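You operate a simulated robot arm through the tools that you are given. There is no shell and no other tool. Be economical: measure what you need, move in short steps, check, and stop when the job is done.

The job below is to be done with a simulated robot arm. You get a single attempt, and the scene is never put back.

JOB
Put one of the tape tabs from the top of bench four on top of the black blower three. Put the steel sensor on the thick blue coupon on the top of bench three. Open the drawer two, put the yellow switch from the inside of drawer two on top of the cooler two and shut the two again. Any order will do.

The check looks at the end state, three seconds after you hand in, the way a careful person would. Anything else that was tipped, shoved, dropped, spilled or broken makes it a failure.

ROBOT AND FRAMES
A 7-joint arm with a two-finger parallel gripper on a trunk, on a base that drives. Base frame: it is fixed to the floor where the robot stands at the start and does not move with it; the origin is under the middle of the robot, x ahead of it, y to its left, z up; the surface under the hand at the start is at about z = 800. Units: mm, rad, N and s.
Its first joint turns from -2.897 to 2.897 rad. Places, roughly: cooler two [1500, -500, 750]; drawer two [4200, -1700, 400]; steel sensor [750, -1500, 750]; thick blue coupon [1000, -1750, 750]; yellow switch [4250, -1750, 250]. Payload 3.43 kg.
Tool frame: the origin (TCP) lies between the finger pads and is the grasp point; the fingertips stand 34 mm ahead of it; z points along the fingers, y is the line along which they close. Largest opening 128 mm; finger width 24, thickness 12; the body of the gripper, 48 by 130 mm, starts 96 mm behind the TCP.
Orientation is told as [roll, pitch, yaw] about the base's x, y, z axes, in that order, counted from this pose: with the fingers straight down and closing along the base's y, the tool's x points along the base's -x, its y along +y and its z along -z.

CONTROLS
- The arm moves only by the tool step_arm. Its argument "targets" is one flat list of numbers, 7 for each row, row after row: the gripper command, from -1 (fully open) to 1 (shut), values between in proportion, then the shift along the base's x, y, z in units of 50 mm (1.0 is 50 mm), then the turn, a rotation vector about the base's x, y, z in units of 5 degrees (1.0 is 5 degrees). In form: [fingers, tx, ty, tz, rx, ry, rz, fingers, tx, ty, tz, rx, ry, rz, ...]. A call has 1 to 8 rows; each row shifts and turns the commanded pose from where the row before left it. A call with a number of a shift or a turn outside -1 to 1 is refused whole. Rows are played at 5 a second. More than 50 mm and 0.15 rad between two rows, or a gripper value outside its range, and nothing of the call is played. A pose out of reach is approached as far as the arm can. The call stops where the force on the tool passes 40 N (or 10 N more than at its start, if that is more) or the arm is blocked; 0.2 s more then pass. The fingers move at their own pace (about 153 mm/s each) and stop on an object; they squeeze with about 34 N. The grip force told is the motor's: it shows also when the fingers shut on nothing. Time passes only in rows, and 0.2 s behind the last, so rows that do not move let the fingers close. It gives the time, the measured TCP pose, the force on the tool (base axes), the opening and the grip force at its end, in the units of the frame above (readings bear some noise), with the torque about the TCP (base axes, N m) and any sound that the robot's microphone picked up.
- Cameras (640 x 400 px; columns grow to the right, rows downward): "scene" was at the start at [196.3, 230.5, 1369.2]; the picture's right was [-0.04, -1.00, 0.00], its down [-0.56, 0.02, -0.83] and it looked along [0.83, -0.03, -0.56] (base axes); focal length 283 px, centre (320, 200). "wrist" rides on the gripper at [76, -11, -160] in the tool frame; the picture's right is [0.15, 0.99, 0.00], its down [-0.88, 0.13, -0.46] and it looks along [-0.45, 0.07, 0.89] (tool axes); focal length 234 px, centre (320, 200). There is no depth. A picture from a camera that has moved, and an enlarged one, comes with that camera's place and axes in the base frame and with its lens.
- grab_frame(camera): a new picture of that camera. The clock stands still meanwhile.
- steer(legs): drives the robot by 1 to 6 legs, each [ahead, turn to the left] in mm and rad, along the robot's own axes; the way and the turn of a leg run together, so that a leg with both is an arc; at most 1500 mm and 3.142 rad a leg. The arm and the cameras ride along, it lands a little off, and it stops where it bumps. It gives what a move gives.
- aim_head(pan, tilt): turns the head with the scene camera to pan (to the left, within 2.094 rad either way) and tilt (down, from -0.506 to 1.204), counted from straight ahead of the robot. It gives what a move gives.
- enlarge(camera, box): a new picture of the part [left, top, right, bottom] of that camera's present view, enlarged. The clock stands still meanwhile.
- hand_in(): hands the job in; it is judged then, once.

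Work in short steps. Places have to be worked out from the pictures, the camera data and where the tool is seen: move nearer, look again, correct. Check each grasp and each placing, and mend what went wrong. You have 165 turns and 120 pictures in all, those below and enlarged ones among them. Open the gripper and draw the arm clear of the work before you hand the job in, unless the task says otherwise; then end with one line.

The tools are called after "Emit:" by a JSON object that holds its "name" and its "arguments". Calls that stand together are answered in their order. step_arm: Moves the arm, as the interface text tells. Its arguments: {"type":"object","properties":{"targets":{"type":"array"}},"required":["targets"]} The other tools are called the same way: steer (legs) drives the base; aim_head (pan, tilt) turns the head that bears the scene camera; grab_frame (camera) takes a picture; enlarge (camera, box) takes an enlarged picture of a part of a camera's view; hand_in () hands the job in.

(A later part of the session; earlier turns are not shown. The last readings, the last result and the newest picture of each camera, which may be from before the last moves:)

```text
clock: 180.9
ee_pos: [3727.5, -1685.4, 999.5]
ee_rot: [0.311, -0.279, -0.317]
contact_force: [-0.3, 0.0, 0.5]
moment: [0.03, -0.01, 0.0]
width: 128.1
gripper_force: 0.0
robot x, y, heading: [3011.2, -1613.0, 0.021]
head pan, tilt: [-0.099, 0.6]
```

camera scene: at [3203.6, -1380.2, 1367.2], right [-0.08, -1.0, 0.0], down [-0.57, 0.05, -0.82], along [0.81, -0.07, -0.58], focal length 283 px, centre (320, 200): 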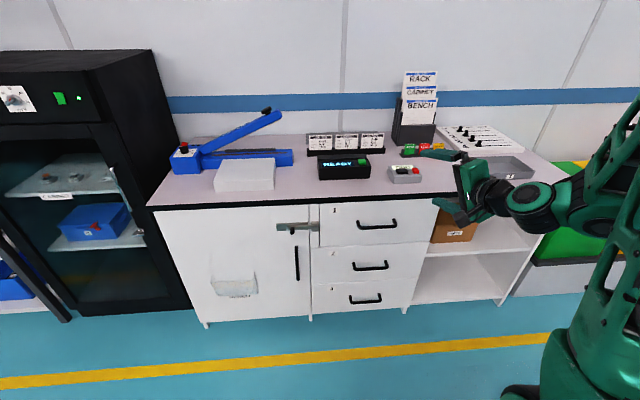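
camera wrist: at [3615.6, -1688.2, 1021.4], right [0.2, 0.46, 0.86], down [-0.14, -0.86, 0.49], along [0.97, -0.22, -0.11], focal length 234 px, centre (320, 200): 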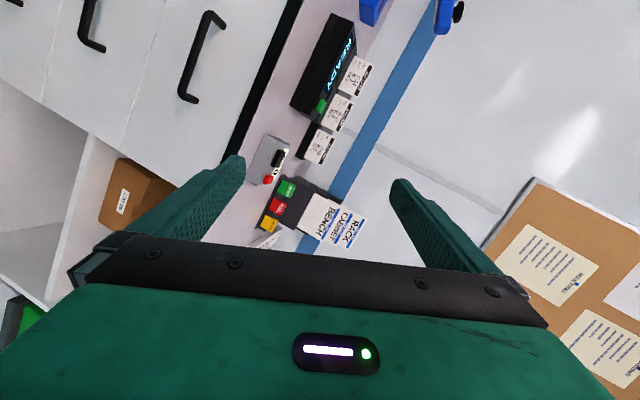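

Emit:
{"name": "step_arm", "arguments": {"targets": [-1, 0, 0.1, 0, -0.994, -0.576, 0.581, -1, 0, 0.1, 0, -0.994, -0.576, 0.581, -1, 0, 0.1, 0, -0.994, -0.576, 0.581, -1, 0, 0, 0, -0.994, -0.576, 0.581, -1, 0, 0, 0, -0.994, -0.576, 0.581, -1, 0, 0, 0, -0.994, -0.576, 0.581, -1, 0, 0, 0, -0.994, -0.576, 0.581, -1, 0, 0, 0, -0.994, -0.576, 0.581]}}

Emit:
{"name": "step_arm", "arguments": {"targets": [-1, 0, 0, -0.3, -0.994, -0.576, 0.581, -1, 0, 0, -0.3, -0.994, -0.576, 0.581, -1, 0, 0, -0.3, -0.994, -0.576, 0.581, -1, 0, 0, -0.3, -0.994, -0.576, 0.581, -1, 0, 0, -0.3, -0.994, -0.576, 0.581, -1, 0, 0, -0.3, -0.994, -0.576, 0.581, -1, 0, 0, -0.3, -0.994, -0.576, 0.581, -1, 0, 0, -0.3, -0.994, -0.576, 0.581]}}

```text
clock: 182.7
ee_pos: [3727.4, -1669.9, 999.8]
ee_rot: [-0.494, -0.639, 0.491]
contact_force: [0.0, 0.3, -0.8]
moment: [0.02, -0.01, 0.05]
width: 127.7
gripper_force: 0.0
robot x, y, heading: [3014.7, -1607.4, 0.019]
head pan, tilt: [-0.099, 0.6]
```

```text
clock: 184.5
ee_pos: [3778.0, -1622.8, 992.7]
ee_rot: [-1.062, -0.497, 1.07]
contact_force: [-0.2, -0.1, -0.2]
moment: [-0.01, 0.02, 0.03]
width: 128.2
gripper_force: 0.0
out of reach, approached as far as the arm can: row 2, 3, 4, 5, 6, 7, 8
robot x, y, heading: [3010.7, -1609.1, 0.012]
head pan, tilt: [-0.099, 0.6]
```

The horizontal pose is limited by the wrist; a 50°-downward slant, fingers straddling the bar, should work. I rotate to that.

Emit:
{"name": "step_arm", "arguments": {"targets": [-1, 0, -0.15, -0.3, -0.645, 0.777, 0.943, -1, 0, -0.15, -0.3, -0.645, 0.777, 0.943, -1, 0, -0.15, -0.3, -0.645, 0.777, 0.943, -1, 0, -0.15, -0.3, -0.645, 0.777, 0.943, -1, 0, -0.15, -0.3, -0.645, 0.777, 0.943, -1, 0, -0.15, -0.3, -0.645, 0.777, 0.943, -1, 0, -0.15, -0.3, -0.645, 0.777, 0.943]}}

Emit:
{"name": "step_arm", "arguments": {"targets": [-1, 0.1, 0, -0.9, 0, 0, 0, -1, 0.1, 0, -0.9, 0, 0, 0, -1, 0.1, 0, -0.9, 0, 0, 0, -1, 0.1, 0, -0.9, 0, 0, 0, -1, 0.1, 0, -0.9, 0, 0, 0, -1, 0.1, 0, -0.9, 0, 0, 0, -1, 0.1, 0, -0.9, 0, 0, 0]}}

Emit:
{"name": "grab_frame", "arguments": {"camera": "wrist"}}

Emit:
{"name": "grab_frame", "arguments": {"camera": "scene"}}

```text
clock: 186.1
ee_pos: [3777.1, -1675.2, 887.6]
ee_rot: [-0.692, 0.002, 1.573]
contact_force: [0.3, 0.3, 0.6]
moment: [0.01, 0.02, 0.01]
width: 128.0
gripper_force: 0.0
robot x, y, heading: [3016.1, -1611.1, 0.013]
head pan, tilt: [-0.099, 0.6]
```

```text
clock: 187.7
ee_pos: [3811.4, -1675.8, 569.9]
ee_rot: [-0.694, 0.001, 1.572]
contact_force: [-1.0, 0.8, 0.6]
moment: [-0.01, 0.01, 0.01]
width: 128.1
gripper_force: 0.1
robot x, y, heading: [3010.7, -1608.6, 0.017]
head pan, tilt: [-0.099, 0.6]
```

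```text
42 pictures are left
camera wrist: at [3716.7, -1750.2, 700.2], right [-0.76, -0.15, -0.63], down [-0.39, 0.88, 0.27], along [0.52, 0.45, -0.73], focal length 234 px, centre (320, 200)
```

wrist: 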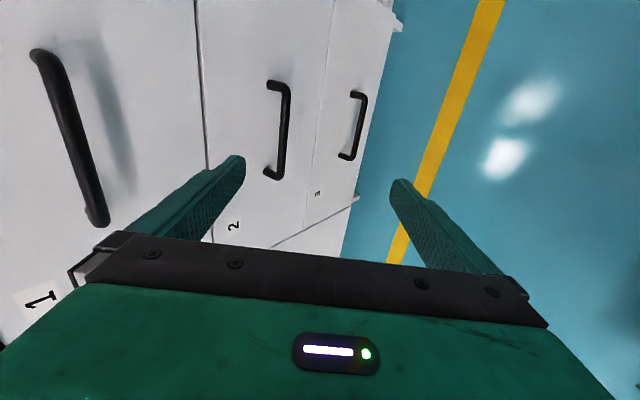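

```text
41 pictures are left
camera scene: at [3203.5, -1380.2, 1367.3], right [-0.08, -1.0, 0.0], down [-0.57, 0.05, -0.82], along [0.81, -0.07, -0.58], focal length 283 px, centre (320, 200)
```

scene: 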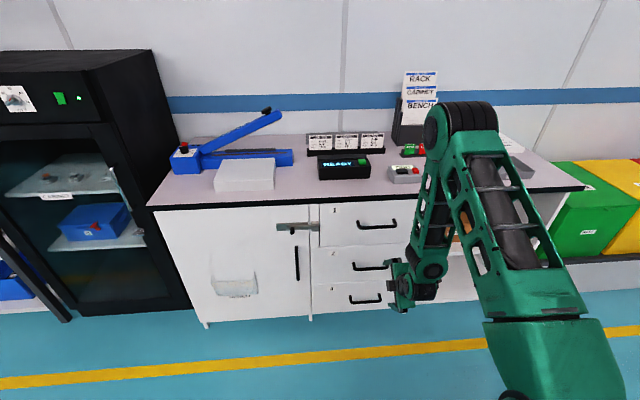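

The slant pose works. Both views put the bar near (3990,-1665,433). I narrow the fingers and move closer.

Emit:
{"name": "step_arm", "arguments": {"targets": [0.4, 0.7, 0.07, -0.4, 0, 0, 0, 0.4, 0.7, 0.07, -0.4, 0, 0, 0, 0.4, 0.7, 0.06, -0.4, 0, 0, 0, 0.4, 0, 0, 0, 0, 0, 0]}}

Emit:
{"name": "grab_frame", "arguments": {"camera": "wrist"}}

Emit:
{"name": "enlarge", "arguments": {"camera": "scene", "box": [320, 220, 440, 320]}}

```text
clock: 188.7
ee_pos: [3916.4, -1666.3, 511.5]
ee_rot: [-0.694, 0.0, 1.571]
contact_force: [0.1, 0.5, -0.9]
moment: [-0.05, 0.03, -0.01]
width: 38.5
gripper_force: 0.1
robot x, y, heading: [3008.7, -1611.1, 0.016]
head pan, tilt: [-0.099, 0.6]
```

```text
40 pictures are left
camera wrist: at [3823.1, -1740.2, 641.4], right [-0.76, -0.15, -0.63], down [-0.39, 0.88, 0.27], along [0.52, 0.45, -0.73], focal length 234 px, centre (320, 200)
```

wrist: 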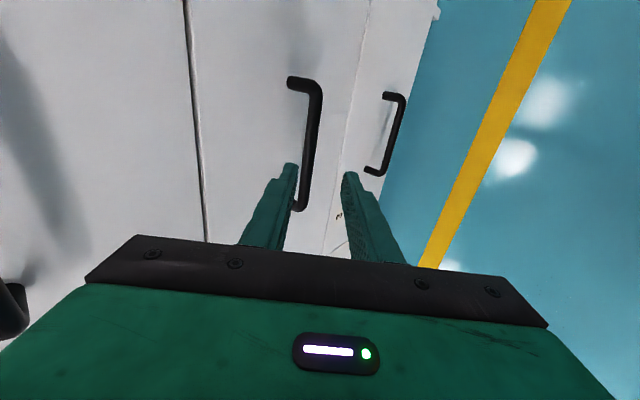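

```text
4.00 times, centred on (380, 270) of scene
camera zoom: at [3203.9, -1380.2, 1367.2], right [-0.08, -1.0, 0.0], down [-0.57, 0.05, -0.82], along [0.81, -0.07, -0.58], focal length 1130 px, centre (80, -80)
```

zoom: 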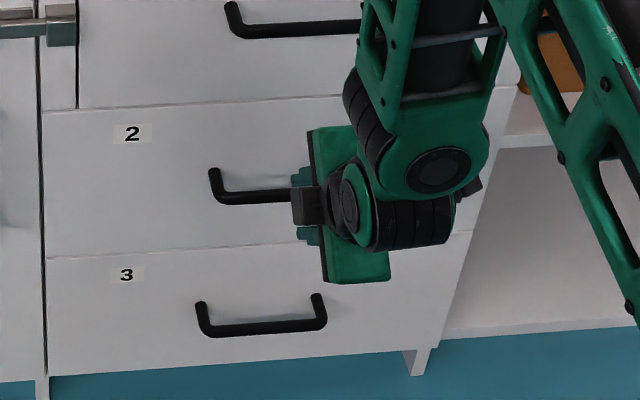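

Bar ≈(3994,-1661,435), face ≈4037. I align, then slide along the finger axis so the fingers straddle the bar.

Emit:
{"name": "step_arm", "arguments": {"targets": [0.4, 0.16, 0.1, 0.14, 0, 0, 0, 0.4, 0.3, 0, -0.36, 0, 0, 0, 0.4, 0.3, 0, -0.36, 0, 0, 0, 0.4, 0.22, 0, -0.27, 0, 0, 0, 0.4, 0, 0, 0, 0, 0, 0]}}

Emit:
{"name": "grab_frame", "arguments": {"camera": "wrist"}}

```text
clock: 189.9
ee_pos: [3964.4, -1662.3, 469.2]
ee_rot: [-0.694, 0.001, 1.57]
contact_force: [-0.4, 1.1, -0.5]
moment: [-0.04, 0.03, 0.01]
width: 38.2
gripper_force: 0.1
robot x, y, heading: [3009.0, -1608.9, 0.018]
head pan, tilt: [-0.099, 0.6]
```

```text
38 pictures are left
camera wrist: at [3871.0, -1735.5, 598.7], right [-0.76, -0.15, -0.63], down [-0.39, 0.88, 0.27], along [0.52, 0.45, -0.73], focal length 234 px, centre (320, 200)
```

wrist: 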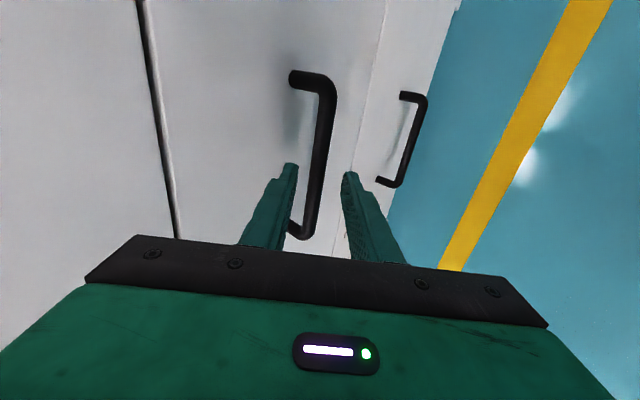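

The bar lies between the fingers. 20 mm further, then close.

Emit:
{"name": "step_arm", "arguments": {"targets": [0.4, 0.14, 0, -0.17, 0, 0, 0, 0.4, 0.12, 0, -0.15, 0, 0, 0, 0.4, 0, 0, 0, 0, 0, 0, 1, 0, 0, 0, 0, 0, 0, 1, 0, 0, 0, 0, 0, 0, 1, 0, 0, 0, 0, 0, 0]}}

Emit:
{"name": "grab_frame", "arguments": {"camera": "wrist"}}

```text
clock: 191.3
ee_pos: [3980.5, -1660.3, 455.4]
ee_rot: [-0.699, 0.0, 1.572]
contact_force: [5.3, 1.3, 17.7]
moment: [0.19, -0.23, -0.01]
width: 13.9
gripper_force: 44.9
robot x, y, heading: [3010.0, -1603.5, 0.017]
head pan, tilt: [-0.099, 0.6]
```

```text
37 pictures are left
camera wrist: at [3885.0, -1734.8, 584.0], right [-0.76, -0.15, -0.64], down [-0.39, 0.88, 0.27], along [0.52, 0.45, -0.72], focal length 234 px, centre (320, 200)
```

wrist: 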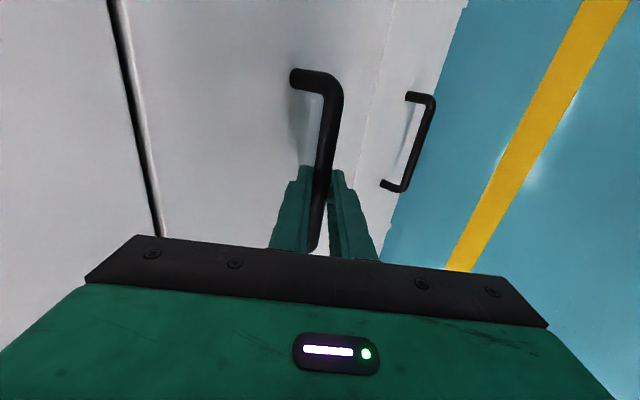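

The bar is gripped. I pull by backing the base 150 mm.

Emit:
{"name": "steer", "arguments": {"legs": [[-150, 0]]}}

Emit:
{"name": "grab_frame", "arguments": {"camera": "wrist"}}

```text
clock: 192.7
ee_pos: [3826.6, -1660.2, 455.1]
ee_rot: [-0.7, -0.004, 1.572]
contact_force: [0.2, 20.1, 32.7]
moment: [0.77, -0.33, 0.43]
width: 13.6
gripper_force: 44.9
robot x, y, heading: [2856.9, -1609.1, 0.015]
head pan, tilt: [-0.099, 0.6]
```

```text
36 pictures are left
camera wrist: at [3732.5, -1735.1, 583.8], right [-0.76, -0.15, -0.64], down [-0.39, 0.88, 0.27], along [0.52, 0.45, -0.72], focal length 234 px, centre (320, 200)
```

wrist: 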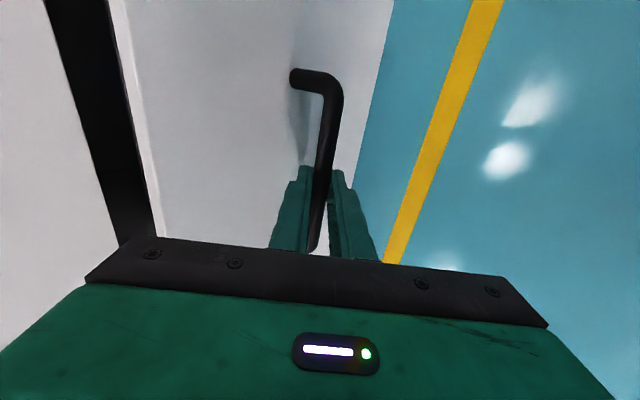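

The drawer comes out. Pull another 150 mm, then look with the scene camera.

Emit:
{"name": "steer", "arguments": {"legs": [[-150, 0]]}}

Emit:
{"name": "grab_frame", "arguments": {"camera": "scene"}}

```text
clock: 193.4
ee_pos: [3786.0, -1660.9, 468.4]
ee_rot: [-0.681, -0.005, 1.57]
contact_force: [1.5, 0.6, -66.0]
moment: [-0.8, 1.1, 0.17]
width: 13.8
gripper_force: 45.2
robot x, y, heading: [2855.4, -1607.6, 0.015]
head pan, tilt: [-0.099, 0.6]
stopped in leg 1: the force on the tool passed its limit at 51 N (the readings are from after the stop); the commanded pose is now the measured one
```

```text
35 pictures are left
camera scene: at [3051.2, -1382.7, 1366.7], right [-0.08, -1.0, 0.0], down [-0.58, 0.05, -0.82], along [0.81, -0.07, -0.58], focal length 283 px, centre (320, 200)
```

scene: 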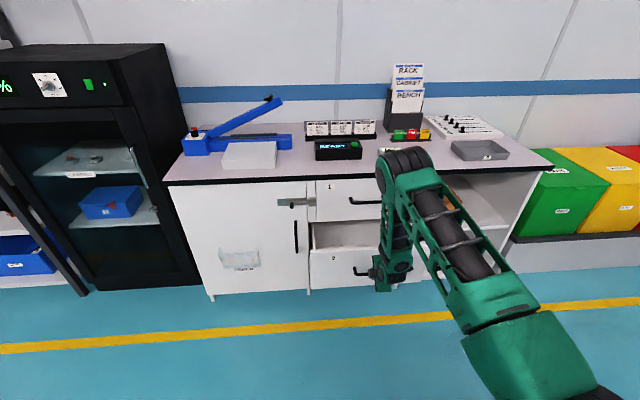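

The arm shifted and a vertical force built up; I let it settle with a null move and see.

Emit:
{"name": "step_arm", "arguments": {"targets": [1, 0, 0, -0.06, 0, 0, 0, 1, 0, 0, 0, 0, 0, 0]}}

Emit:
{"name": "enlarge", "arguments": {"camera": "scene", "box": [290, 160, 440, 310]}}

```text
clock: 194.0
ee_pos: [3790.0, -1659.2, 472.3]
ee_rot: [-0.694, -0.005, 1.571]
contact_force: [0.3, 2.4, -53.3]
moment: [0.05, 1.18, 0.16]
width: 13.6
gripper_force: 45.1
robot x, y, heading: [2853.8, -1615.5, 0.015]
head pan, tilt: [-0.099, 0.6]
```

```text
2.67 times, centred on (365, 235) of scene
camera zoom: at [3049.8, -1382.6, 1366.9], right [-0.08, -1.0, 0.0], down [-0.58, 0.05, -0.82], along [0.81, -0.07, -0.58], focal length 754 px, centre (200, 107)
```

zoom: 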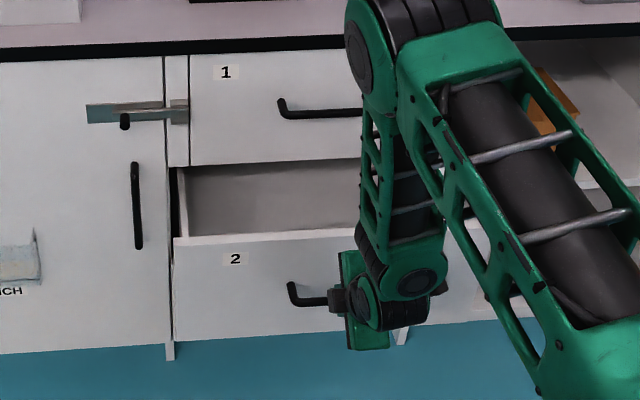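

Hand is pulling upward on the bar; I lower it stepwise to relieve.

Emit:
{"name": "step_arm", "arguments": {"targets": [1, 0, 0, -0.15, 0, 0, 0, 1, 0, 0, 0, 0, 0, 0]}}

Emit:
{"name": "step_arm", "arguments": {"targets": [1, 0, 0, -0.15, 0, 0, 0, 1, 0, 0, 0, 0, 0, 0]}}

```text
clock: 194.6
ee_pos: [3796.4, -1659.5, 471.0]
ee_rot: [-0.708, -0.004, 1.572]
contact_force: [0.1, 4.3, -1.4]
moment: [-0.06, -0.05, 0.61]
width: 13.8
gripper_force: 45.2
robot x, y, heading: [2857.5, -1609.6, 0.014]
head pan, tilt: [-0.099, 0.6]
```

```text
clock: 195.0
ee_pos: [3794.6, -1660.6, 480.9]
ee_rot: [-0.735, -0.006, 1.572]
contact_force: [0.2, -0.2, -1.4]
moment: [0.01, -0.05, 0.02]
width: 0.1
gripper_force: 32.9
robot x, y, heading: [2855.1, -1609.5, 0.014]
head pan, tilt: [-0.099, 0.6]
stopped in row 2: the force on the tool passed its limit at 49 N (the readings are from after the stop); the commanded pose is now the measured one
```

The bar slipped out. I back off along the finger axis, open a bit and look.

Emit:
{"name": "step_arm", "arguments": {"targets": [1, -0.5, 0, 0.6, 0, 0, 0, 0.4, -0.3, 0, 0.36, 0, 0, 0, 0.4, 0, 0, 0, 0.1, 0, 0, 0.4, 0, 0, 0, 0, 0, 0]}}

Emit:
{"name": "grab_frame", "arguments": {"camera": "wrist"}}

```text
clock: 196.0
ee_pos: [3754.7, -1659.4, 528.9]
ee_rot: [-0.734, -0.014, 1.571]
contact_force: [0.5, 0.2, -0.3]
moment: [0.0, -0.01, 0.02]
width: 38.2
gripper_force: 0.0
robot x, y, heading: [2856.8, -1605.5, 0.016]
head pan, tilt: [-0.099, 0.6]
```

```text
33 pictures are left
camera wrist: at [3655.8, -1736.0, 653.7], right [-0.73, -0.14, -0.67], down [-0.4, 0.88, 0.26], along [0.55, 0.46, -0.7], focal length 234 px, centre (320, 200)
```

wrist: 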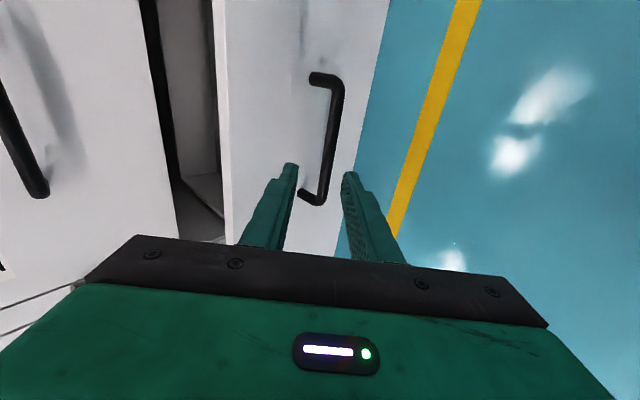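

Bar now at x≈3827 (drawer out ~167 mm). I regrip it, centred better.

Emit:
{"name": "step_arm", "arguments": {"targets": [0.4, -0.14, -0.04, -0.13, 0, 0, 0, 0.4, 0.4, 0, -0.445, 0, 0, 0, 0.4, 0.4, 0, -0.445, 0, 0, 0, 0.4, 0.4, 0, -0.445, 0, 0, 0, 0.4, 0.06, 0, -0.067, 0, 0, 0, 1, 0, 0, 0, 0, 0, 0, 1, 0, 0, 0, 0, 0, 0, 1, 0, 0, 0, 0, 0, 0]}}

Emit:
{"name": "grab_frame", "arguments": {"camera": "wrist"}}

```text
clock: 197.8
ee_pos: [3812.3, -1662.9, 452.1]
ee_rot: [-0.736, -0.016, 1.572]
contact_force: [2.2, 1.1, 5.4]
moment: [-0.47, -0.08, 0.33]
width: 13.7
gripper_force: 45.3
robot x, y, heading: [2854.8, -1612.0, 0.011]
head pan, tilt: [-0.099, 0.6]
```

```text
32 pictures are left
camera wrist: at [3712.1, -1738.5, 576.4], right [-0.73, -0.14, -0.67], down [-0.4, 0.88, 0.26], along [0.55, 0.46, -0.7], focal length 234 px, centre (320, 200)
```

wrist: 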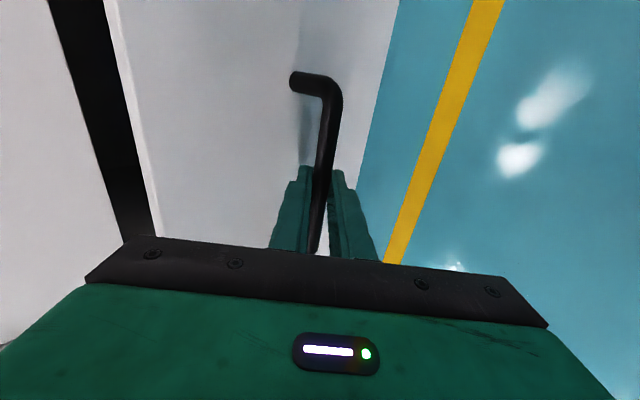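

Gripped with little stress. Pull with the arm in -x, gently.

Emit:
{"name": "step_arm", "arguments": {"targets": [1, -0.2, 0, 0, 0, 0, 0, 1, -0.25, 0, 0, 0, 0, 0, 1, -0.25, 0, 0, 0, 0, 0, 1, -0.25, 0, 0, 0, 0, 0, 1, -0.25, 0, 0, 0, 0, 0]}}

Emit:
{"name": "step_arm", "arguments": {"targets": [1, -0.25, 0, 0, 0, 0, 0, 1, -0.25, 0, 0, 0, 0, 0, 1, -0.25, 0, 0, 0, 0, 0, 1, -0.25, 0, 0, 0, 0, 0, 1, -0.25, 0, 0, 0, 0, 0]}}

Emit:
{"name": "grab_frame", "arguments": {"camera": "scene"}}

```text
clock: 199.0
ee_pos: [3750.1, -1662.0, 450.8]
ee_rot: [-0.734, -0.015, 1.572]
contact_force: [-0.9, 0.1, 2.3]
moment: [-0.58, 0.03, 0.23]
width: 13.7
gripper_force: 44.8
robot x, y, heading: [2853.6, -1610.4, 0.018]
head pan, tilt: [-0.099, 0.6]
```

```text
clock: 200.2
ee_pos: [3688.5, -1662.6, 451.9]
ee_rot: [-0.734, -0.011, 1.573]
contact_force: [-2.0, -0.7, 0.4]
moment: [-0.56, 0.02, 0.27]
width: 13.6
gripper_force: 44.7
robot x, y, heading: [2858.5, -1611.2, 0.016]
head pan, tilt: [-0.099, 0.6]
```

```text
31 pictures are left
camera scene: at [3047.3, -1382.5, 1367.2], right [-0.08, -1.0, 0.0], down [-0.57, 0.05, -0.82], along [0.81, -0.07, -0.58], focal length 283 px, centre (320, 200)
```

scene: 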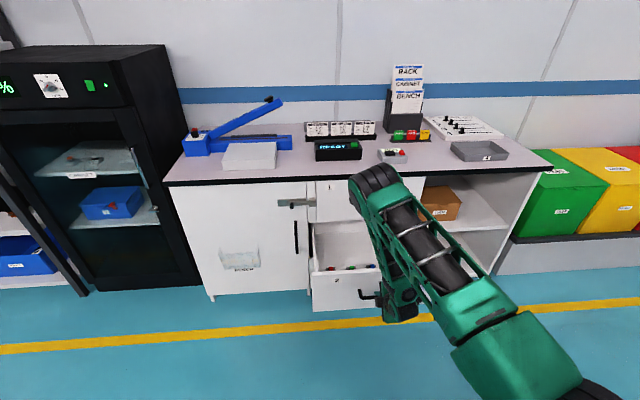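

Out ~290 mm and switches are visible. A bit more for access.

Emit:
{"name": "step_arm", "arguments": {"targets": [1, -0.25, 0, 0, 0, 0, 0, 1, -0.25, 0, 0, 0, 0, 0, 1, -0.25, 0, 0, 0, 0, 0, 1, -0.2, 0, 0, 0, 0, 0]}}

Emit:
{"name": "enlarge", "arguments": {"camera": "scene", "box": [295, 210, 415, 320]}}

```text
clock: 201.2
ee_pos: [3640.6, -1661.2, 452.8]
ee_rot: [-0.735, -0.013, 1.574]
contact_force: [-0.8, -1.1, -6.2]
moment: [-0.18, 0.05, 0.49]
width: 13.8
gripper_force: 45.3
robot x, y, heading: [2854.8, -1605.4, 0.014]
head pan, tilt: [-0.099, 0.6]
```

```text
3.64 times, centred on (355, 265) of scene
camera zoom: at [3047.5, -1382.5, 1367.2], right [-0.08, -1.0, 0.0], down [-0.57, 0.05, -0.82], along [0.81, -0.07, -0.58], focal length 1028 px, centre (193, -36)
```

zoom: 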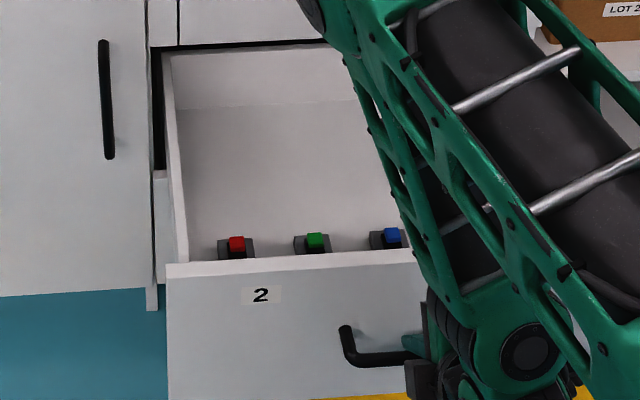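

Release the handle and back the hand up and away.

Emit:
{"name": "step_arm", "arguments": {"targets": [0.4, 0, 0, 0, 0, 0, 0, 0.4, 0, 0, 0, 0, 0, 0, 0.4, -0.4, 0, 0.44, 0, 0, 0, 0.4, -0.5, 0, 0.55, 0, 0, 0, 0, -0.4, 0, 0.8, 0, 0, 0, 0, 0, 0, 0.9, 0, 0.8, 0, 0, 0, 0, 0.9, 0, 0.8, 0, 0, 0, 0, 0.9, 0, 0.8, 0]}}

Emit:
{"name": "step_arm", "arguments": {"targets": [0, 0, 0, 0.6, 0, 1, 0, 0, 0, 0, 0.6, 0, 1, 0, 0, 0, 0, 0.6, 0, 1, 0, 0, 0, 0, 0.6, 0, 1, 0, 0, 0, 0, 0.3, 0, 1, 0, 0, 0, 0, 0.3, 0, 1, 0]}}

Emit:
{"name": "grab_frame", "arguments": {"camera": "scene"}}

```text
clock: 203.0
ee_pos: [3575.7, -1661.0, 678.0]
ee_rot: [-0.525, -0.015, 1.571]
contact_force: [0.0, 0.7, 0.4]
moment: [0.0, 0.05, 0.01]
width: 63.9
gripper_force: 0.1
robot x, y, heading: [2855.6, -1610.3, 0.016]
head pan, tilt: [-0.099, 0.6]
```

```text
clock: 204.4
ee_pos: [3574.6, -1661.8, 827.7]
ee_rot: [0.001, -0.012, 1.566]
contact_force: [-0.1, 0.0, 0.6]
moment: [0.02, 0.04, 0.02]
width: 63.9
gripper_force: 0.0
robot x, y, heading: [2855.3, -1609.6, 0.01]
head pan, tilt: [-0.099, 0.6]
```

```text
29 pictures are left
camera scene: at [3047.2, -1382.5, 1367.2], right [-0.08, -1.0, 0.0], down [-0.57, 0.05, -0.82], along [0.81, -0.07, -0.58], focal length 283 px, centre (320, 200)
```

scene: 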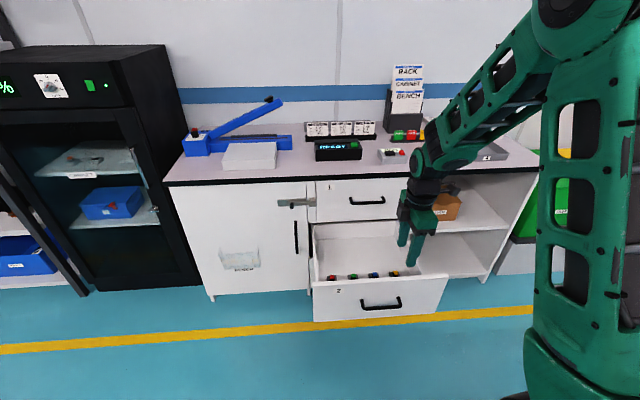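

The yellow switch is the rightmost in the row. I drive 200 mm ahead and look with the wrist camera.

Emit:
{"name": "steer", "arguments": {"legs": [[200, 0]]}}

Emit:
{"name": "step_arm", "arguments": {"targets": [0, 0, -0.7, -0.4, 0, 0, 0, 0, 0, -0.7, -0.4, 0, 0, 0, 0, 0, -0.7, -0.4, 0, 0, 0, 0, 0, 0, 0, 0, 0, 0]}}

Emit:
{"name": "grab_frame", "arguments": {"camera": "wrist"}}

Emit:
{"name": "grab_frame", "arguments": {"camera": "scene"}}

```text
clock: 206.0
ee_pos: [3776.9, -1659.5, 825.7]
ee_rot: [-0.003, -0.013, 1.564]
contact_force: [-0.4, -0.4, -0.3]
moment: [0.0, 0.0, 0.0]
width: 63.7
gripper_force: 0.1
robot x, y, heading: [3052.6, -1610.2, 0.015]
head pan, tilt: [-0.099, 0.6]
```

```text
clock: 207.0
ee_pos: [3765.5, -1765.0, 774.6]
ee_rot: [-0.014, -0.012, 1.562]
contact_force: [0.2, 0.1, 0.2]
moment: [-0.01, -0.02, -0.04]
width: 64.2
gripper_force: 0.0
robot x, y, heading: [3054.7, -1606.7, 0.014]
head pan, tilt: [-0.099, 0.6]
```

```text
28 pictures are left
camera wrist: at [3772.5, -1841.3, 933.9], right [-0.99, -0.14, -0.02], down [-0.13, 0.88, 0.46], along [-0.05, 0.46, -0.89], focal length 234 px, centre (320, 200)
```

wrist: 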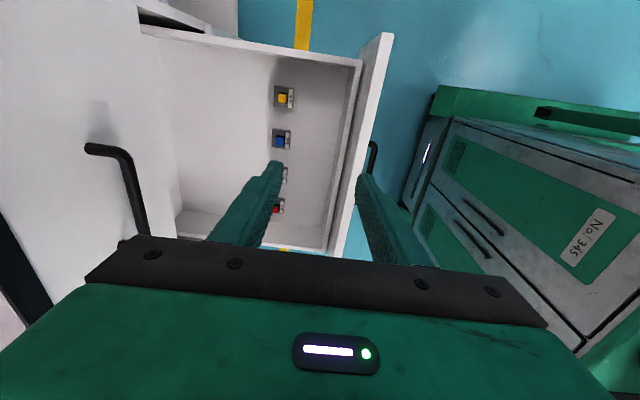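

```text
27 pictures are left
camera scene: at [3247.6, -1379.4, 1367.2], right [-0.08, -1.0, 0.0], down [-0.57, 0.05, -0.82], along [0.81, -0.07, -0.58], focal length 283 px, centre (320, 200)
```

scene: 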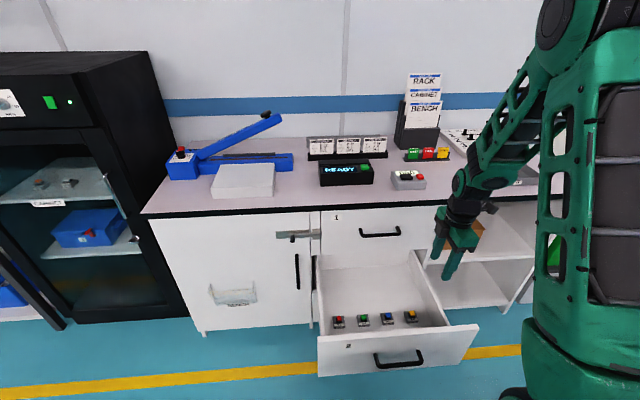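

Yellow switch triangulates to ≈(3855,-1789,363). I lower the hand over it.

Emit:
{"name": "step_arm", "arguments": {"targets": [0, 0.36, -0.1, -0.7, 0.1, 0.1, 0, 0, 0.36, -0.1, -0.7, 0.05, 0.05, 0, 0, 0.36, -0.1, -0.7, 0, 0, 0, 0, 0.36, -0.1, -0.7, 0, 0, 0, 0, 0.36, -0.08, -0.7, 0, 0, 0, 0, 0, 0, -0.9, 0, 0, 0, 0, 0, 0, -0.9, 0, 0, 0, 0, 0, 0, 0, 0, 0, 0]}}

Emit:
{"name": "grab_frame", "arguments": {"camera": "wrist"}}

Emit:
{"name": "enlarge", "arguments": {"camera": "scene", "box": [310, 210, 490, 390]}}

```text
clock: 208.8
ee_pos: [3856.0, -1788.3, 509.8]
ee_rot: [-0.002, -0.024, 1.562]
contact_force: [0.7, -0.7, 0.0]
moment: [0.01, -0.02, -0.01]
width: 64.3
gripper_force: 0.1
robot x, y, heading: [3057.1, -1609.8, 0.02]
head pan, tilt: [-0.099, 0.6]
```

```text
26 pictures are left
camera wrist: at [3865.3, -1867.5, 667.4], right [-0.99, -0.14, 0.0], down [-0.12, 0.87, 0.48], along [-0.06, 0.47, -0.88], focal length 234 px, centre (320, 200)
```

wrist: 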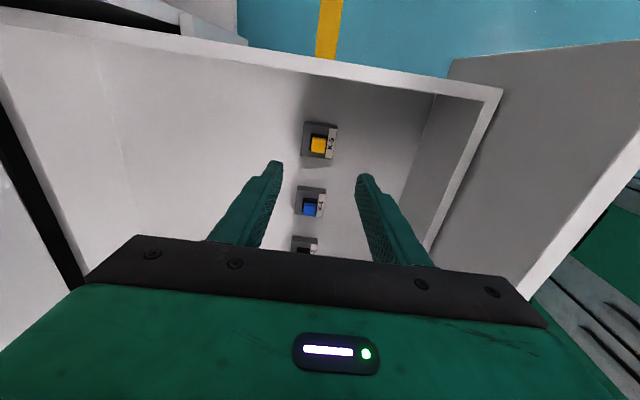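

```text
2.22 times, centred on (400, 300) of scene
camera zoom: at [3247.6, -1379.4, 1367.2], right [-0.08, -1.0, 0.0], down [-0.57, 0.05, -0.82], along [0.81, -0.07, -0.58], focal length 628 px, centre (142, -22)
```

zoom: 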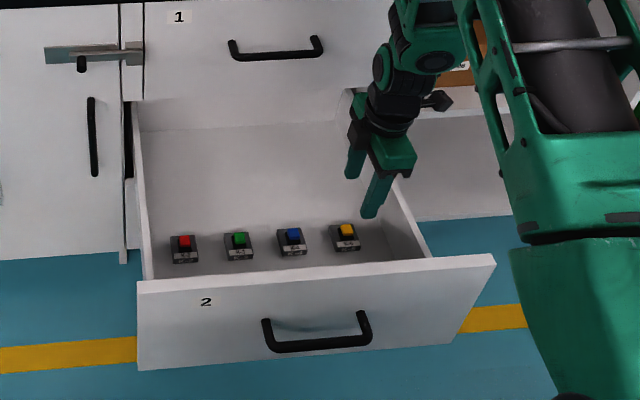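

Aligned over the yellow switch. Open slightly more and descend.

Emit:
{"name": "step_arm", "arguments": {"targets": [-0.25, 0, 0, -0.8, 0, 0.2, 0, -0.25, 0, 0, -0.8, 0, 0.07, 0, -0.25, 0, 0, -0.4, 0, 0, 0, -0.25, 0, 0, 0, 0, 0, 0]}}

Emit:
{"name": "grab_frame", "arguments": {"camera": "wrist"}}

Emit:
{"name": "enlarge", "arguments": {"camera": "scene", "box": [360, 260, 450, 340]}}

```text
clock: 209.8
ee_pos: [3855.2, -1788.4, 411.3]
ee_rot: [0.023, -0.023, 1.561]
contact_force: [-0.6, -0.2, -0.5]
moment: [0.02, -0.01, 0.02]
width: 80.0
gripper_force: 0.0
robot x, y, heading: [3054.1, -1610.5, 0.017]
head pan, tilt: [-0.099, 0.6]
```

```text
24 pictures are left
camera wrist: at [3868.4, -1866.6, 567.7], right [-0.99, -0.14, 0.02], down [-0.11, 0.87, 0.48], along [-0.08, 0.47, -0.88], focal length 234 px, centre (320, 200)
```

wrist: 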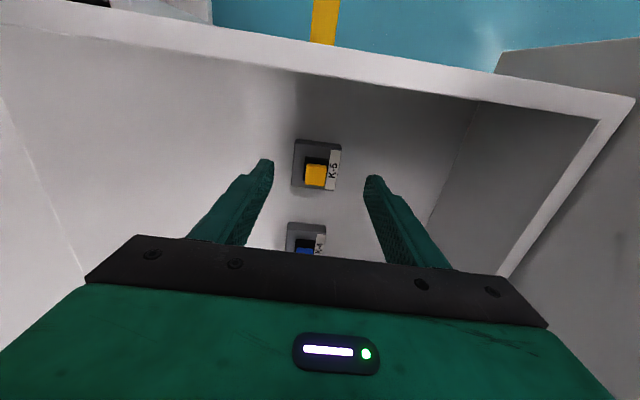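

```text
5.00 times, centred on (405, 300) of scene
camera zoom: at [3247.6, -1379.4, 1367.2], right [-0.08, -1.0, 0.0], down [-0.57, 0.05, -0.82], along [0.81, -0.07, -0.58], focal length 1413 px, centre (-105, -300)
```

zoom: 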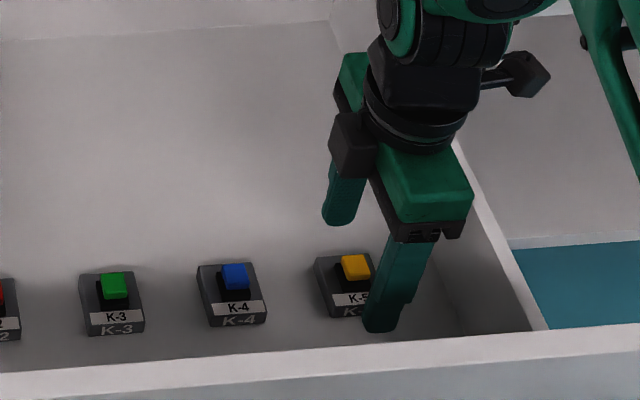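

Centred. Descend in small steps watching for floor contact.

Emit:
{"name": "step_arm", "arguments": {"targets": [-0.25, 0, -0.03, -0.25, 0, 0, 0, -0.25, 0, 0, -0.12, 0, 0, 0, -0.25, 0, 0, 0, 0, 0, 0]}}

Emit:
{"name": "enlarge", "arguments": {"camera": "scene", "box": [370, 280, 440, 340]}}

```text
clock: 210.6
ee_pos: [3855.1, -1790.9, 392.2]
ee_rot: [0.023, -0.024, 1.563]
contact_force: [-0.5, 0.8, -0.1]
moment: [-0.04, -0.01, 0.02]
width: 80.1
gripper_force: 0.1
robot x, y, heading: [3056.1, -1605.3, 0.017]
head pan, tilt: [-0.099, 0.6]
```

```text
6.67 times, centred on (405, 310) of scene
camera zoom: at [3247.7, -1379.4, 1367.2], right [-0.08, -1.0, 0.0], down [-0.57, 0.05, -0.82], along [0.81, -0.07, -0.58], focal length 1884 px, centre (-247, -533)
```

zoom: 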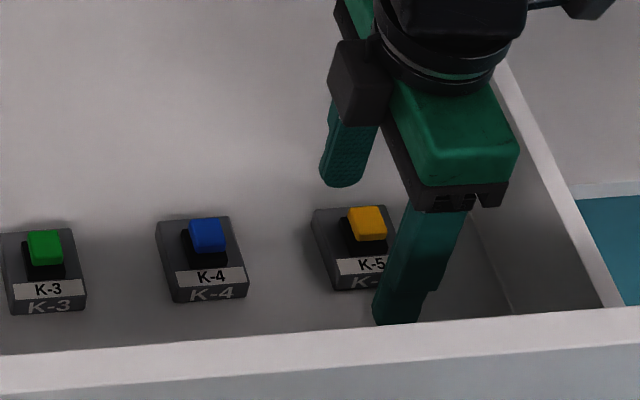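

Emit:
{"name": "step_arm", "arguments": {"targets": [-0.25, 0, 0, -0.06, 0, 0, 0, -0.25, 0, 0, -0.06, 0, 0, 0, -0.25, 0, 0, 0, 0, 0, 0]}}

Emit:
{"name": "step_arm", "arguments": {"targets": [-0.25, 0, 0, -0.06, 0, 0, 0, -0.25, 0, 0, 0, 0, 0, 0]}}

```text
clock: 211.4
ee_pos: [3855.2, -1789.9, 385.9]
ee_rot: [0.023, -0.025, 1.562]
contact_force: [-0.1, 0.8, 0.0]
moment: [-0.02, -0.03, -0.01]
width: 80.1
gripper_force: 0.0
robot x, y, heading: [3057.6, -1609.6, 0.017]
head pan, tilt: [-0.099, 0.6]
```

```text
clock: 212.0
ee_pos: [3855.2, -1790.4, 383.5]
ee_rot: [0.023, -0.023, 1.563]
contact_force: [0.2, 1.2, -0.2]
moment: [0.01, 0.04, 0.0]
width: 80.0
gripper_force: 0.1
robot x, y, heading: [3056.1, -1606.2, 0.016]
head pan, tilt: [-0.099, 0.6]
```

Emit:
{"name": "step_arm", "arguments": {"targets": [-0.25, 0, 0, -0.06, 0, 0, 0, -0.25, 0, 0, 0, 0, 0, 0]}}

Emit:
{"name": "step_arm", "arguments": {"targets": [-0.25, 0, 0, -0.06, 0, 0, 0, -0.25, 0, 0, 0, 0, 0, 0]}}

Emit:
{"name": "enlarge", "arguments": {"camera": "scene", "box": [370, 280, 440, 340]}}

```text
clock: 212.6
ee_pos: [3855.8, -1791.1, 380.7]
ee_rot: [0.021, -0.024, 1.561]
contact_force: [-1.2, 0.7, 8.1]
moment: [-0.08, -0.37, 0.02]
width: 79.4
gripper_force: 0.0
robot x, y, heading: [3056.6, -1606.4, 0.016]
head pan, tilt: [-0.099, 0.6]
```

```text
clock: 213.1
ee_pos: [3853.9, -1790.5, 388.1]
ee_rot: [0.005, -0.024, 1.562]
contact_force: [0.5, -0.4, -0.9]
moment: [-0.03, 0.0, -0.03]
width: 79.8
gripper_force: 0.0
robot x, y, heading: [3053.5, -1610.4, 0.016]
head pan, tilt: [-0.099, 0.6]
stopped in row 2: the force on the tool passed its limit at 43 N (the readings are from after the stop); the commanded pose is now the measured one
```

```text
6.67 times, centred on (405, 310) of scene
camera zoom: at [3248.3, -1379.5, 1367.1], right [-0.08, -1.0, 0.0], down [-0.57, 0.05, -0.82], along [0.81, -0.07, -0.58], focal length 1884 px, centre (-247, -533)
```

zoom: 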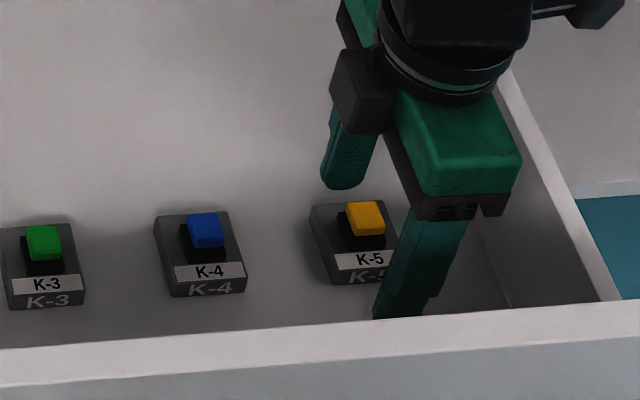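

Floor is at TCP≈381. Set to ~384 and close on the switch base.

Emit:
{"name": "step_arm", "arguments": {"targets": [-0.25, 0.02, 0, -0.08, 0, 0, 0, -0.25, 0, 0, 0, 0, 0, 0, 1, 0, 0, 0, 0, 0, 0, 1, 0, 0, 0, 0, 0, 0, 1, 0, 0, 0, 0, 0, 0]}}

Emit:
{"name": "step_arm", "arguments": {"targets": [1, 0, 0, 0.06, 0, 0, 0, 1, 0, 0, 0.15, 0, 0, 0, 1, 0, 0, 0.25, 0, 0, 0, 1, 0, 0, 0.25, 0, 0, 0, 1, 0, 0, 0.3, 0, 0, 0]}}

Emit:
{"name": "grab_frame", "arguments": {"camera": "wrist"}}

```text
clock: 214.3
ee_pos: [3855.1, -1790.6, 385.3]
ee_rot: [0.005, -0.025, 1.564]
contact_force: [-0.1, 0.6, 2.8]
moment: [0.08, -0.06, 0.02]
width: 42.6
gripper_force: 34.2
robot x, y, heading: [3055.3, -1609.5, 0.018]
head pan, tilt: [-0.099, 0.6]
```

```text
clock: 215.5
ee_pos: [3855.3, -1790.2, 435.0]
ee_rot: [0.004, -0.025, 1.562]
contact_force: [-0.3, 0.0, -0.6]
moment: [0.03, 0.01, -0.01]
width: 42.6
gripper_force: 34.2
robot x, y, heading: [3055.7, -1609.5, 0.01]
head pan, tilt: [-0.099, 0.6]
```

```text
20 pictures are left
camera wrist: at [3865.7, -1869.0, 592.1], right [-0.99, -0.14, 0.0], down [-0.12, 0.87, 0.48], along [-0.07, 0.47, -0.88], focal length 234 px, centre (320, 200)
```

wrist: 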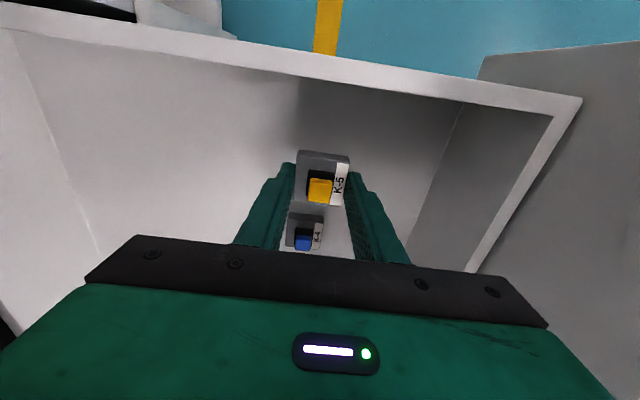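

Switch held (42.6 mm). I lift it clear of the drawer, back the base 200 mm, then will push the drawer shut with the gripper body against the handle bar, switch below and clear.

Emit:
{"name": "step_arm", "arguments": {"targets": [1, 0, 0, 0.9, 0, 0, 0, 1, 0, 0, 0.9, 0, 0, 0, 1, 0, 0.1, 0.9, 0, 0, 0, 1, 0, 0.5, 0.8, 0, 0, 0, 1, 0, 0.5, 0.8, 0, 0, 0, 1, -0.3, 0.5, 0.7, 0, 0, 0, 1, -0.4, 0.5, 0, 0, 0, 0, 1, 0, 0.4, 0, 0, 0, 0]}}

Emit:
{"name": "steer", "arguments": {"legs": [[-220, 0]]}}

Emit:
{"name": "step_arm", "arguments": {"targets": [1, -0.8, 0, 0, 0, 0, 0, 1, -0.8, 0, 0, 0, 0, 0, 1, -0.3, 0, -0.7, 0, 0, 0, 1, 0, 0, -0.9, 0, 0, 0, 1, 0, 0, -0.9, 0, 0, 0, 1, 0, 0, 0, 0, 0, 0]}}

Emit:
{"name": "grab_frame", "arguments": {"camera": "scene"}}

```text
clock: 217.3
ee_pos: [3821.9, -1666.4, 686.1]
ee_rot: [0.003, -0.025, 1.563]
contact_force: [-1.2, -0.5, -0.4]
moment: [0.03, -0.02, 0.0]
width: 43.0
gripper_force: 34.1
robot x, y, heading: [3058.1, -1605.7, 0.018]
head pan, tilt: [-0.099, 0.6]
```

```text
clock: 219.0
ee_pos: [3599.5, -1669.4, 684.9]
ee_rot: [0.002, -0.024, 1.561]
contact_force: [0.2, -1.0, -0.4]
moment: [0.01, -0.01, 0.0]
width: 42.9
gripper_force: 34.5
robot x, y, heading: [2832.2, -1613.7, 0.02]
head pan, tilt: [-0.099, 0.6]
```

```text
clock: 220.4
ee_pos: [3495.1, -1670.1, 570.9]
ee_rot: [-0.008, -0.026, 1.562]
contact_force: [-0.3, 0.1, -0.9]
moment: [-0.01, 0.01, -0.02]
width: 42.8
gripper_force: 33.6
robot x, y, heading: [2834.8, -1610.4, 0.019]
head pan, tilt: [-0.099, 0.6]
```

```text
19 pictures are left
camera scene: at [3026.0, -1382.8, 1367.2], right [-0.08, -1.0, 0.0], down [-0.57, 0.05, -0.82], along [0.81, -0.07, -0.58], focal length 283 px, centre (320, 200)
```

scene: 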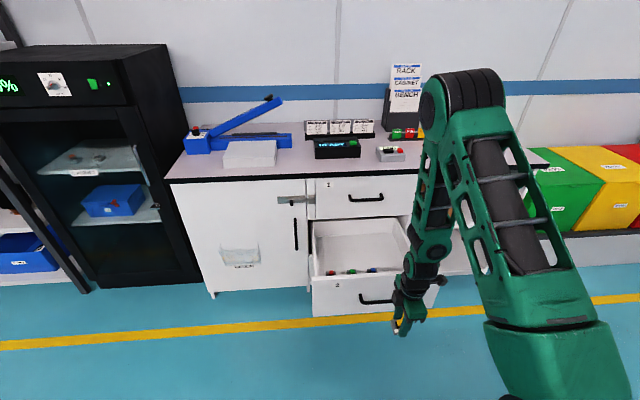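

Lower the hand in front of the drawer to handle height.

Emit:
{"name": "step_arm", "arguments": {"targets": [1, 0, 0, -0.85, 0, 0, 0, 1, 0, 0, -0.85, 0, 0, 0, 1, 0, 0, -0.85, 0, 0, 0, 1, 0, 0, -0.85, 0, 0, 0, 1, 0, 0, -0.85, 0, 0, 0, 1, 0, 0, -0.75, 0, 0, 0]}}

Emit:
{"name": "steer", "arguments": {"legs": [[250, -0.005]]}}

Emit:
{"name": "grab_frame", "arguments": {"camera": "scene"}}

```text
clock: 221.8
ee_pos: [3496.7, -1670.3, 319.2]
ee_rot: [-0.01, -0.027, 1.561]
contact_force: [-0.4, 0.3, 0.4]
moment: [0.03, 0.02, -0.01]
width: 42.8
gripper_force: 34.0
robot x, y, heading: [2831.5, -1608.9, 0.015]
head pan, tilt: [-0.099, 0.6]
```

```text
clock: 223.7
ee_pos: [3744.7, -1669.4, 318.5]
ee_rot: [-0.01, -0.025, 1.557]
contact_force: [0.0, -0.1, -0.3]
moment: [-0.03, 0.03, 0.0]
width: 42.6
gripper_force: 33.9
robot x, y, heading: [3088.3, -1604.8, 0.012]
head pan, tilt: [-0.099, 0.6]
```

```text
18 pictures are left
camera scene: at [3277.9, -1380.3, 1367.2], right [-0.09, -1.0, 0.0], down [-0.57, 0.05, -0.82], along [0.81, -0.07, -0.58], focal length 283 px, centre (320, 200)
```

scene: 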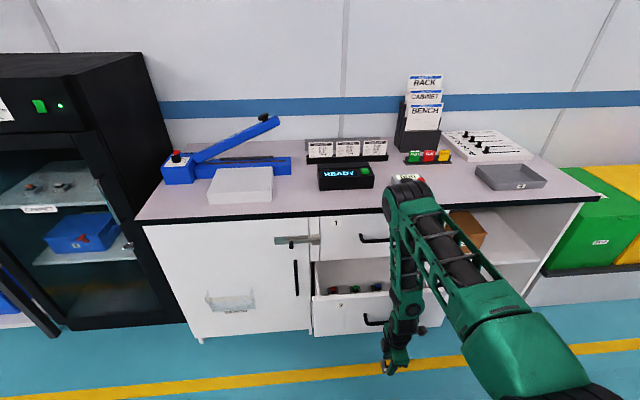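

The drawer is moving in with the hand. Push on another 170 mm.

Emit:
{"name": "steer", "arguments": {"legs": [[170, 0]]}}

Emit:
{"name": "enlarge", "arguments": {"camera": "scene", "box": [280, 180, 460, 380]}}

```text
clock: 225.1
ee_pos: [3911.4, -1667.0, 327.5]
ee_rot: [-0.022, -0.027, 1.557]
contact_force: [0.2, 0.0, -0.4]
moment: [0.0, 0.03, 0.01]
width: 42.7
gripper_force: 33.8
robot x, y, heading: [3252.0, -1608.4, 0.007]
head pan, tilt: [-0.099, 0.6]
```

```text
2.00 times, centred on (370, 280) of scene
camera zoom: at [3447.7, -1378.6, 1367.2], right [-0.09, -1.0, 0.0], down [-0.57, 0.05, -0.82], along [0.81, -0.07, -0.58], focal length 565 px, centre (220, 40)
```

zoom: 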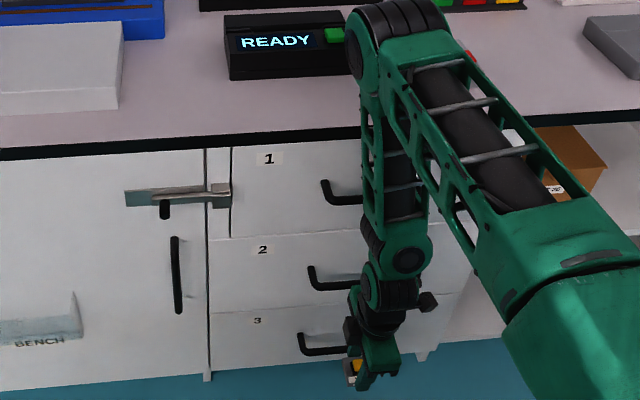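

Almost shut. Push the last bit with the arm until resistance.

Emit:
{"name": "step_arm", "arguments": {"targets": [1, 0.12, 0, 0, 0, 0, 0, 1, 0.12, 0, 0, 0, 0, 0, 1, 0.12, 0, 0, 0, 0, 0, 1, 0, 0, 0, 0, 0, 0]}}

Emit:
{"name": "step_arm", "arguments": {"targets": [1, 0.1, 0, 0, 0, 0, 0, 1, 0.1, 0, 0, 0, 0, 0, 1, 0, 0, 0, 0, 0, 0]}}

```text
clock: 226.1
ee_pos: [3918.4, -1667.0, 335.6]
ee_rot: [-0.026, -0.028, 1.556]
contact_force: [-0.4, -1.1, -0.5]
moment: [0.01, -0.03, 0.02]
width: 42.9
gripper_force: 33.8
robot x, y, heading: [3256.1, -1606.6, 0.006]
head pan, tilt: [-0.099, 0.6]
```

```text
clock: 226.9
ee_pos: [3915.4, -1668.6, 334.9]
ee_rot: [-0.011, -0.026, 1.555]
contact_force: [0.2, -0.7, 0.2]
moment: [-0.03, 0.0, -0.01]
width: 42.9
gripper_force: 34.0
robot x, y, heading: [3252.8, -1606.6, 0.01]
head pan, tilt: [-0.099, 0.6]
```

The arm is resisted, so likely shut. Check flushness.

Emit:
{"name": "enlarge", "arguments": {"camera": "scene", "box": [320, 240, 440, 340]}}

```text
4.00 times, centred on (380, 290) of scene
camera zoom: at [3437.0, -1378.5, 1368.6], right [-0.09, -1.0, 0.0], down [-0.57, 0.05, -0.82], along [0.82, -0.07, -0.57], focal length 1130 px, centre (80, -160)
```

zoom: 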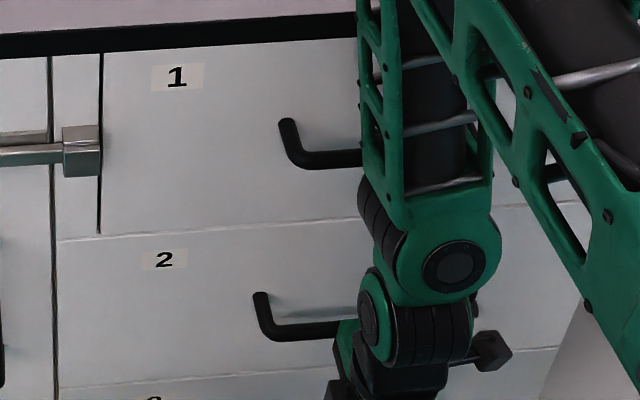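

Bar computes to x≈3995, equal to its closed place. I back away and raise the arm.

Emit:
{"name": "steer", "arguments": {"legs": [[-250, 0]]}}

Emit:
{"name": "step_arm", "arguments": {"targets": [1, 0, 0, 0.9, 0, 0, 0, 1, 0, 0, 0.9, 0, 0, 0, 1, 0, 0, 0.9, 0, 0, 0, 1, 0, 0, 0.9, 0, 0, 0, 1, 0, 0, 0.9, 0, 0, 0, 1, 0, 0, 0.9, 0, 0, 0, 1, 0, 0, 0.9, 0, 0, 0, 1, 0, 0, 0.9, 0, 0, 0]}}

Emit:
{"name": "grab_frame", "arguments": {"camera": "scene"}}

```text
clock: 228.8
ee_pos: [3683.8, -1670.2, 335.7]
ee_rot: [-0.034, -0.027, 1.56]
contact_force: [0.0, -0.7, 0.2]
moment: [-0.01, 0.03, 0.0]
width: 42.9
gripper_force: 33.8
robot x, y, heading: [3003.0, -1606.2, 0.011]
head pan, tilt: [-0.099, 0.6]
```

```text
clock: 230.6
ee_pos: [3681.8, -1669.7, 702.1]
ee_rot: [-0.045, -0.026, 1.559]
contact_force: [0.8, 0.0, -1.3]
moment: [0.01, 0.04, 0.0]
width: 42.8
gripper_force: 33.8
robot x, y, heading: [3004.3, -1609.4, 0.009]
head pan, tilt: [-0.099, 0.6]
```

```text
15 pictures are left
camera scene: at [3196.0, -1381.0, 1367.2], right [-0.09, -1.0, 0.0], down [-0.57, 0.05, -0.82], along [0.81, -0.07, -0.58], focal length 283 px, centre (320, 200)
```

scene: 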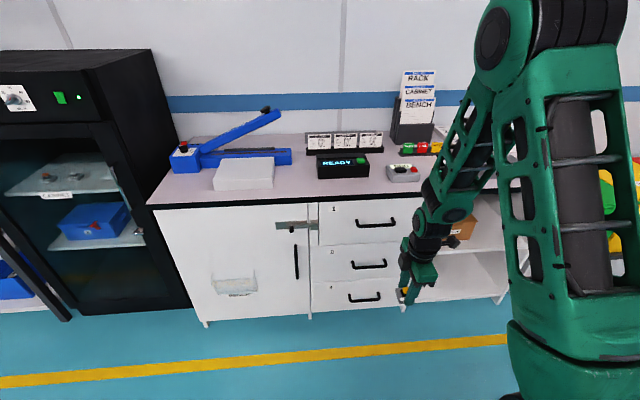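

Drawer two is shut and nothing else disturbed. I raise the arm, then drive toward the back side of the island by the coolers.

Emit:
{"name": "step_arm", "arguments": {"targets": [1, -0.25, 0.1, 0.95, 0, 0, 0, 1, -0.25, 0.1, 0.95, 0, 0, 0, 1, -0.25, 0.1, 0.95, 0, 0, 0, 1, -0.25, 0.1, 0.95, 0, 0, 0, 1, -0.25, 0.1, 0.95, 0, 0, 0, 1, -0.25, 0.1, 0.95, 0, 0, 0, 1, -0.25, 0.1, 0.95, 0, 0, 0, 1, -0.25, 0.1, 0.95, 0, 0, 0]}}

Emit:
{"name": "steer", "arguments": {"legs": [[0, 1.56], [1000, 0], [0, 1.571]]}}

Emit:
{"name": "aim_head", "arguments": {"pan": 0, "tilt": 0.5}}

Emit:
{"name": "grab_frame", "arguments": {"camera": "scene"}}

```text
clock: 232.4
ee_pos: [3581.2, -1629.6, 1085.3]
ee_rot: [-0.048, -0.026, 1.561]
contact_force: [0.7, -0.7, -0.8]
moment: [0.05, 0.07, -0.01]
width: 42.8
gripper_force: 34.3
robot x, y, heading: [3001.5, -1607.6, 0.017]
head pan, tilt: [-0.099, 0.6]
```

```text
clock: 246.2
ee_pos: [2425.3, -573.8, 1084.1]
ee_rot: [-0.045, -0.027, -1.608]
contact_force: [-1.2, -0.2, -0.2]
moment: [-0.05, -0.01, -0.03]
width: 42.8
gripper_force: 34.1
robot x, y, heading: [3002.1, -590.4, 3.128]
head pan, tilt: [-0.099, 0.6]
```

```text
clock: 246.9
ee_pos: [2440.0, -574.5, 1092.0]
ee_rot: [-0.059, -0.025, -1.608]
contact_force: [-0.7, -0.2, -0.9]
moment: [0.03, -0.01, -0.01]
width: 42.9
gripper_force: 34.0
robot x, y, heading: [3001.1, -594.4, 3.126]
head pan, tilt: [0.0, 0.499]
```

```text
14 pictures are left
camera scene: at [2798.0, -824.7, 1376.2], right [0.01, 1.0, 0.0], down [0.49, -0.01, -0.87], along [-0.87, 0.01, -0.49], focal length 283 px, centre (320, 200)
```

scene: 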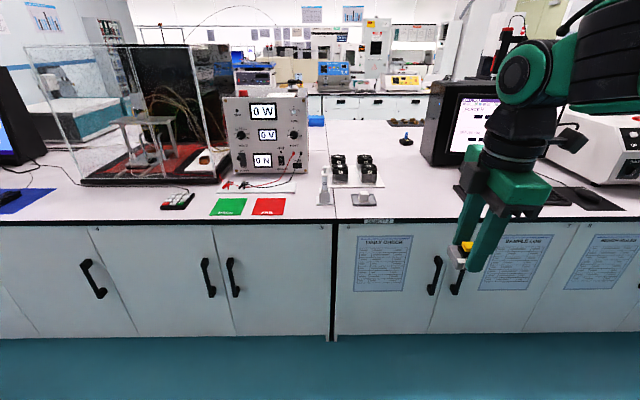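

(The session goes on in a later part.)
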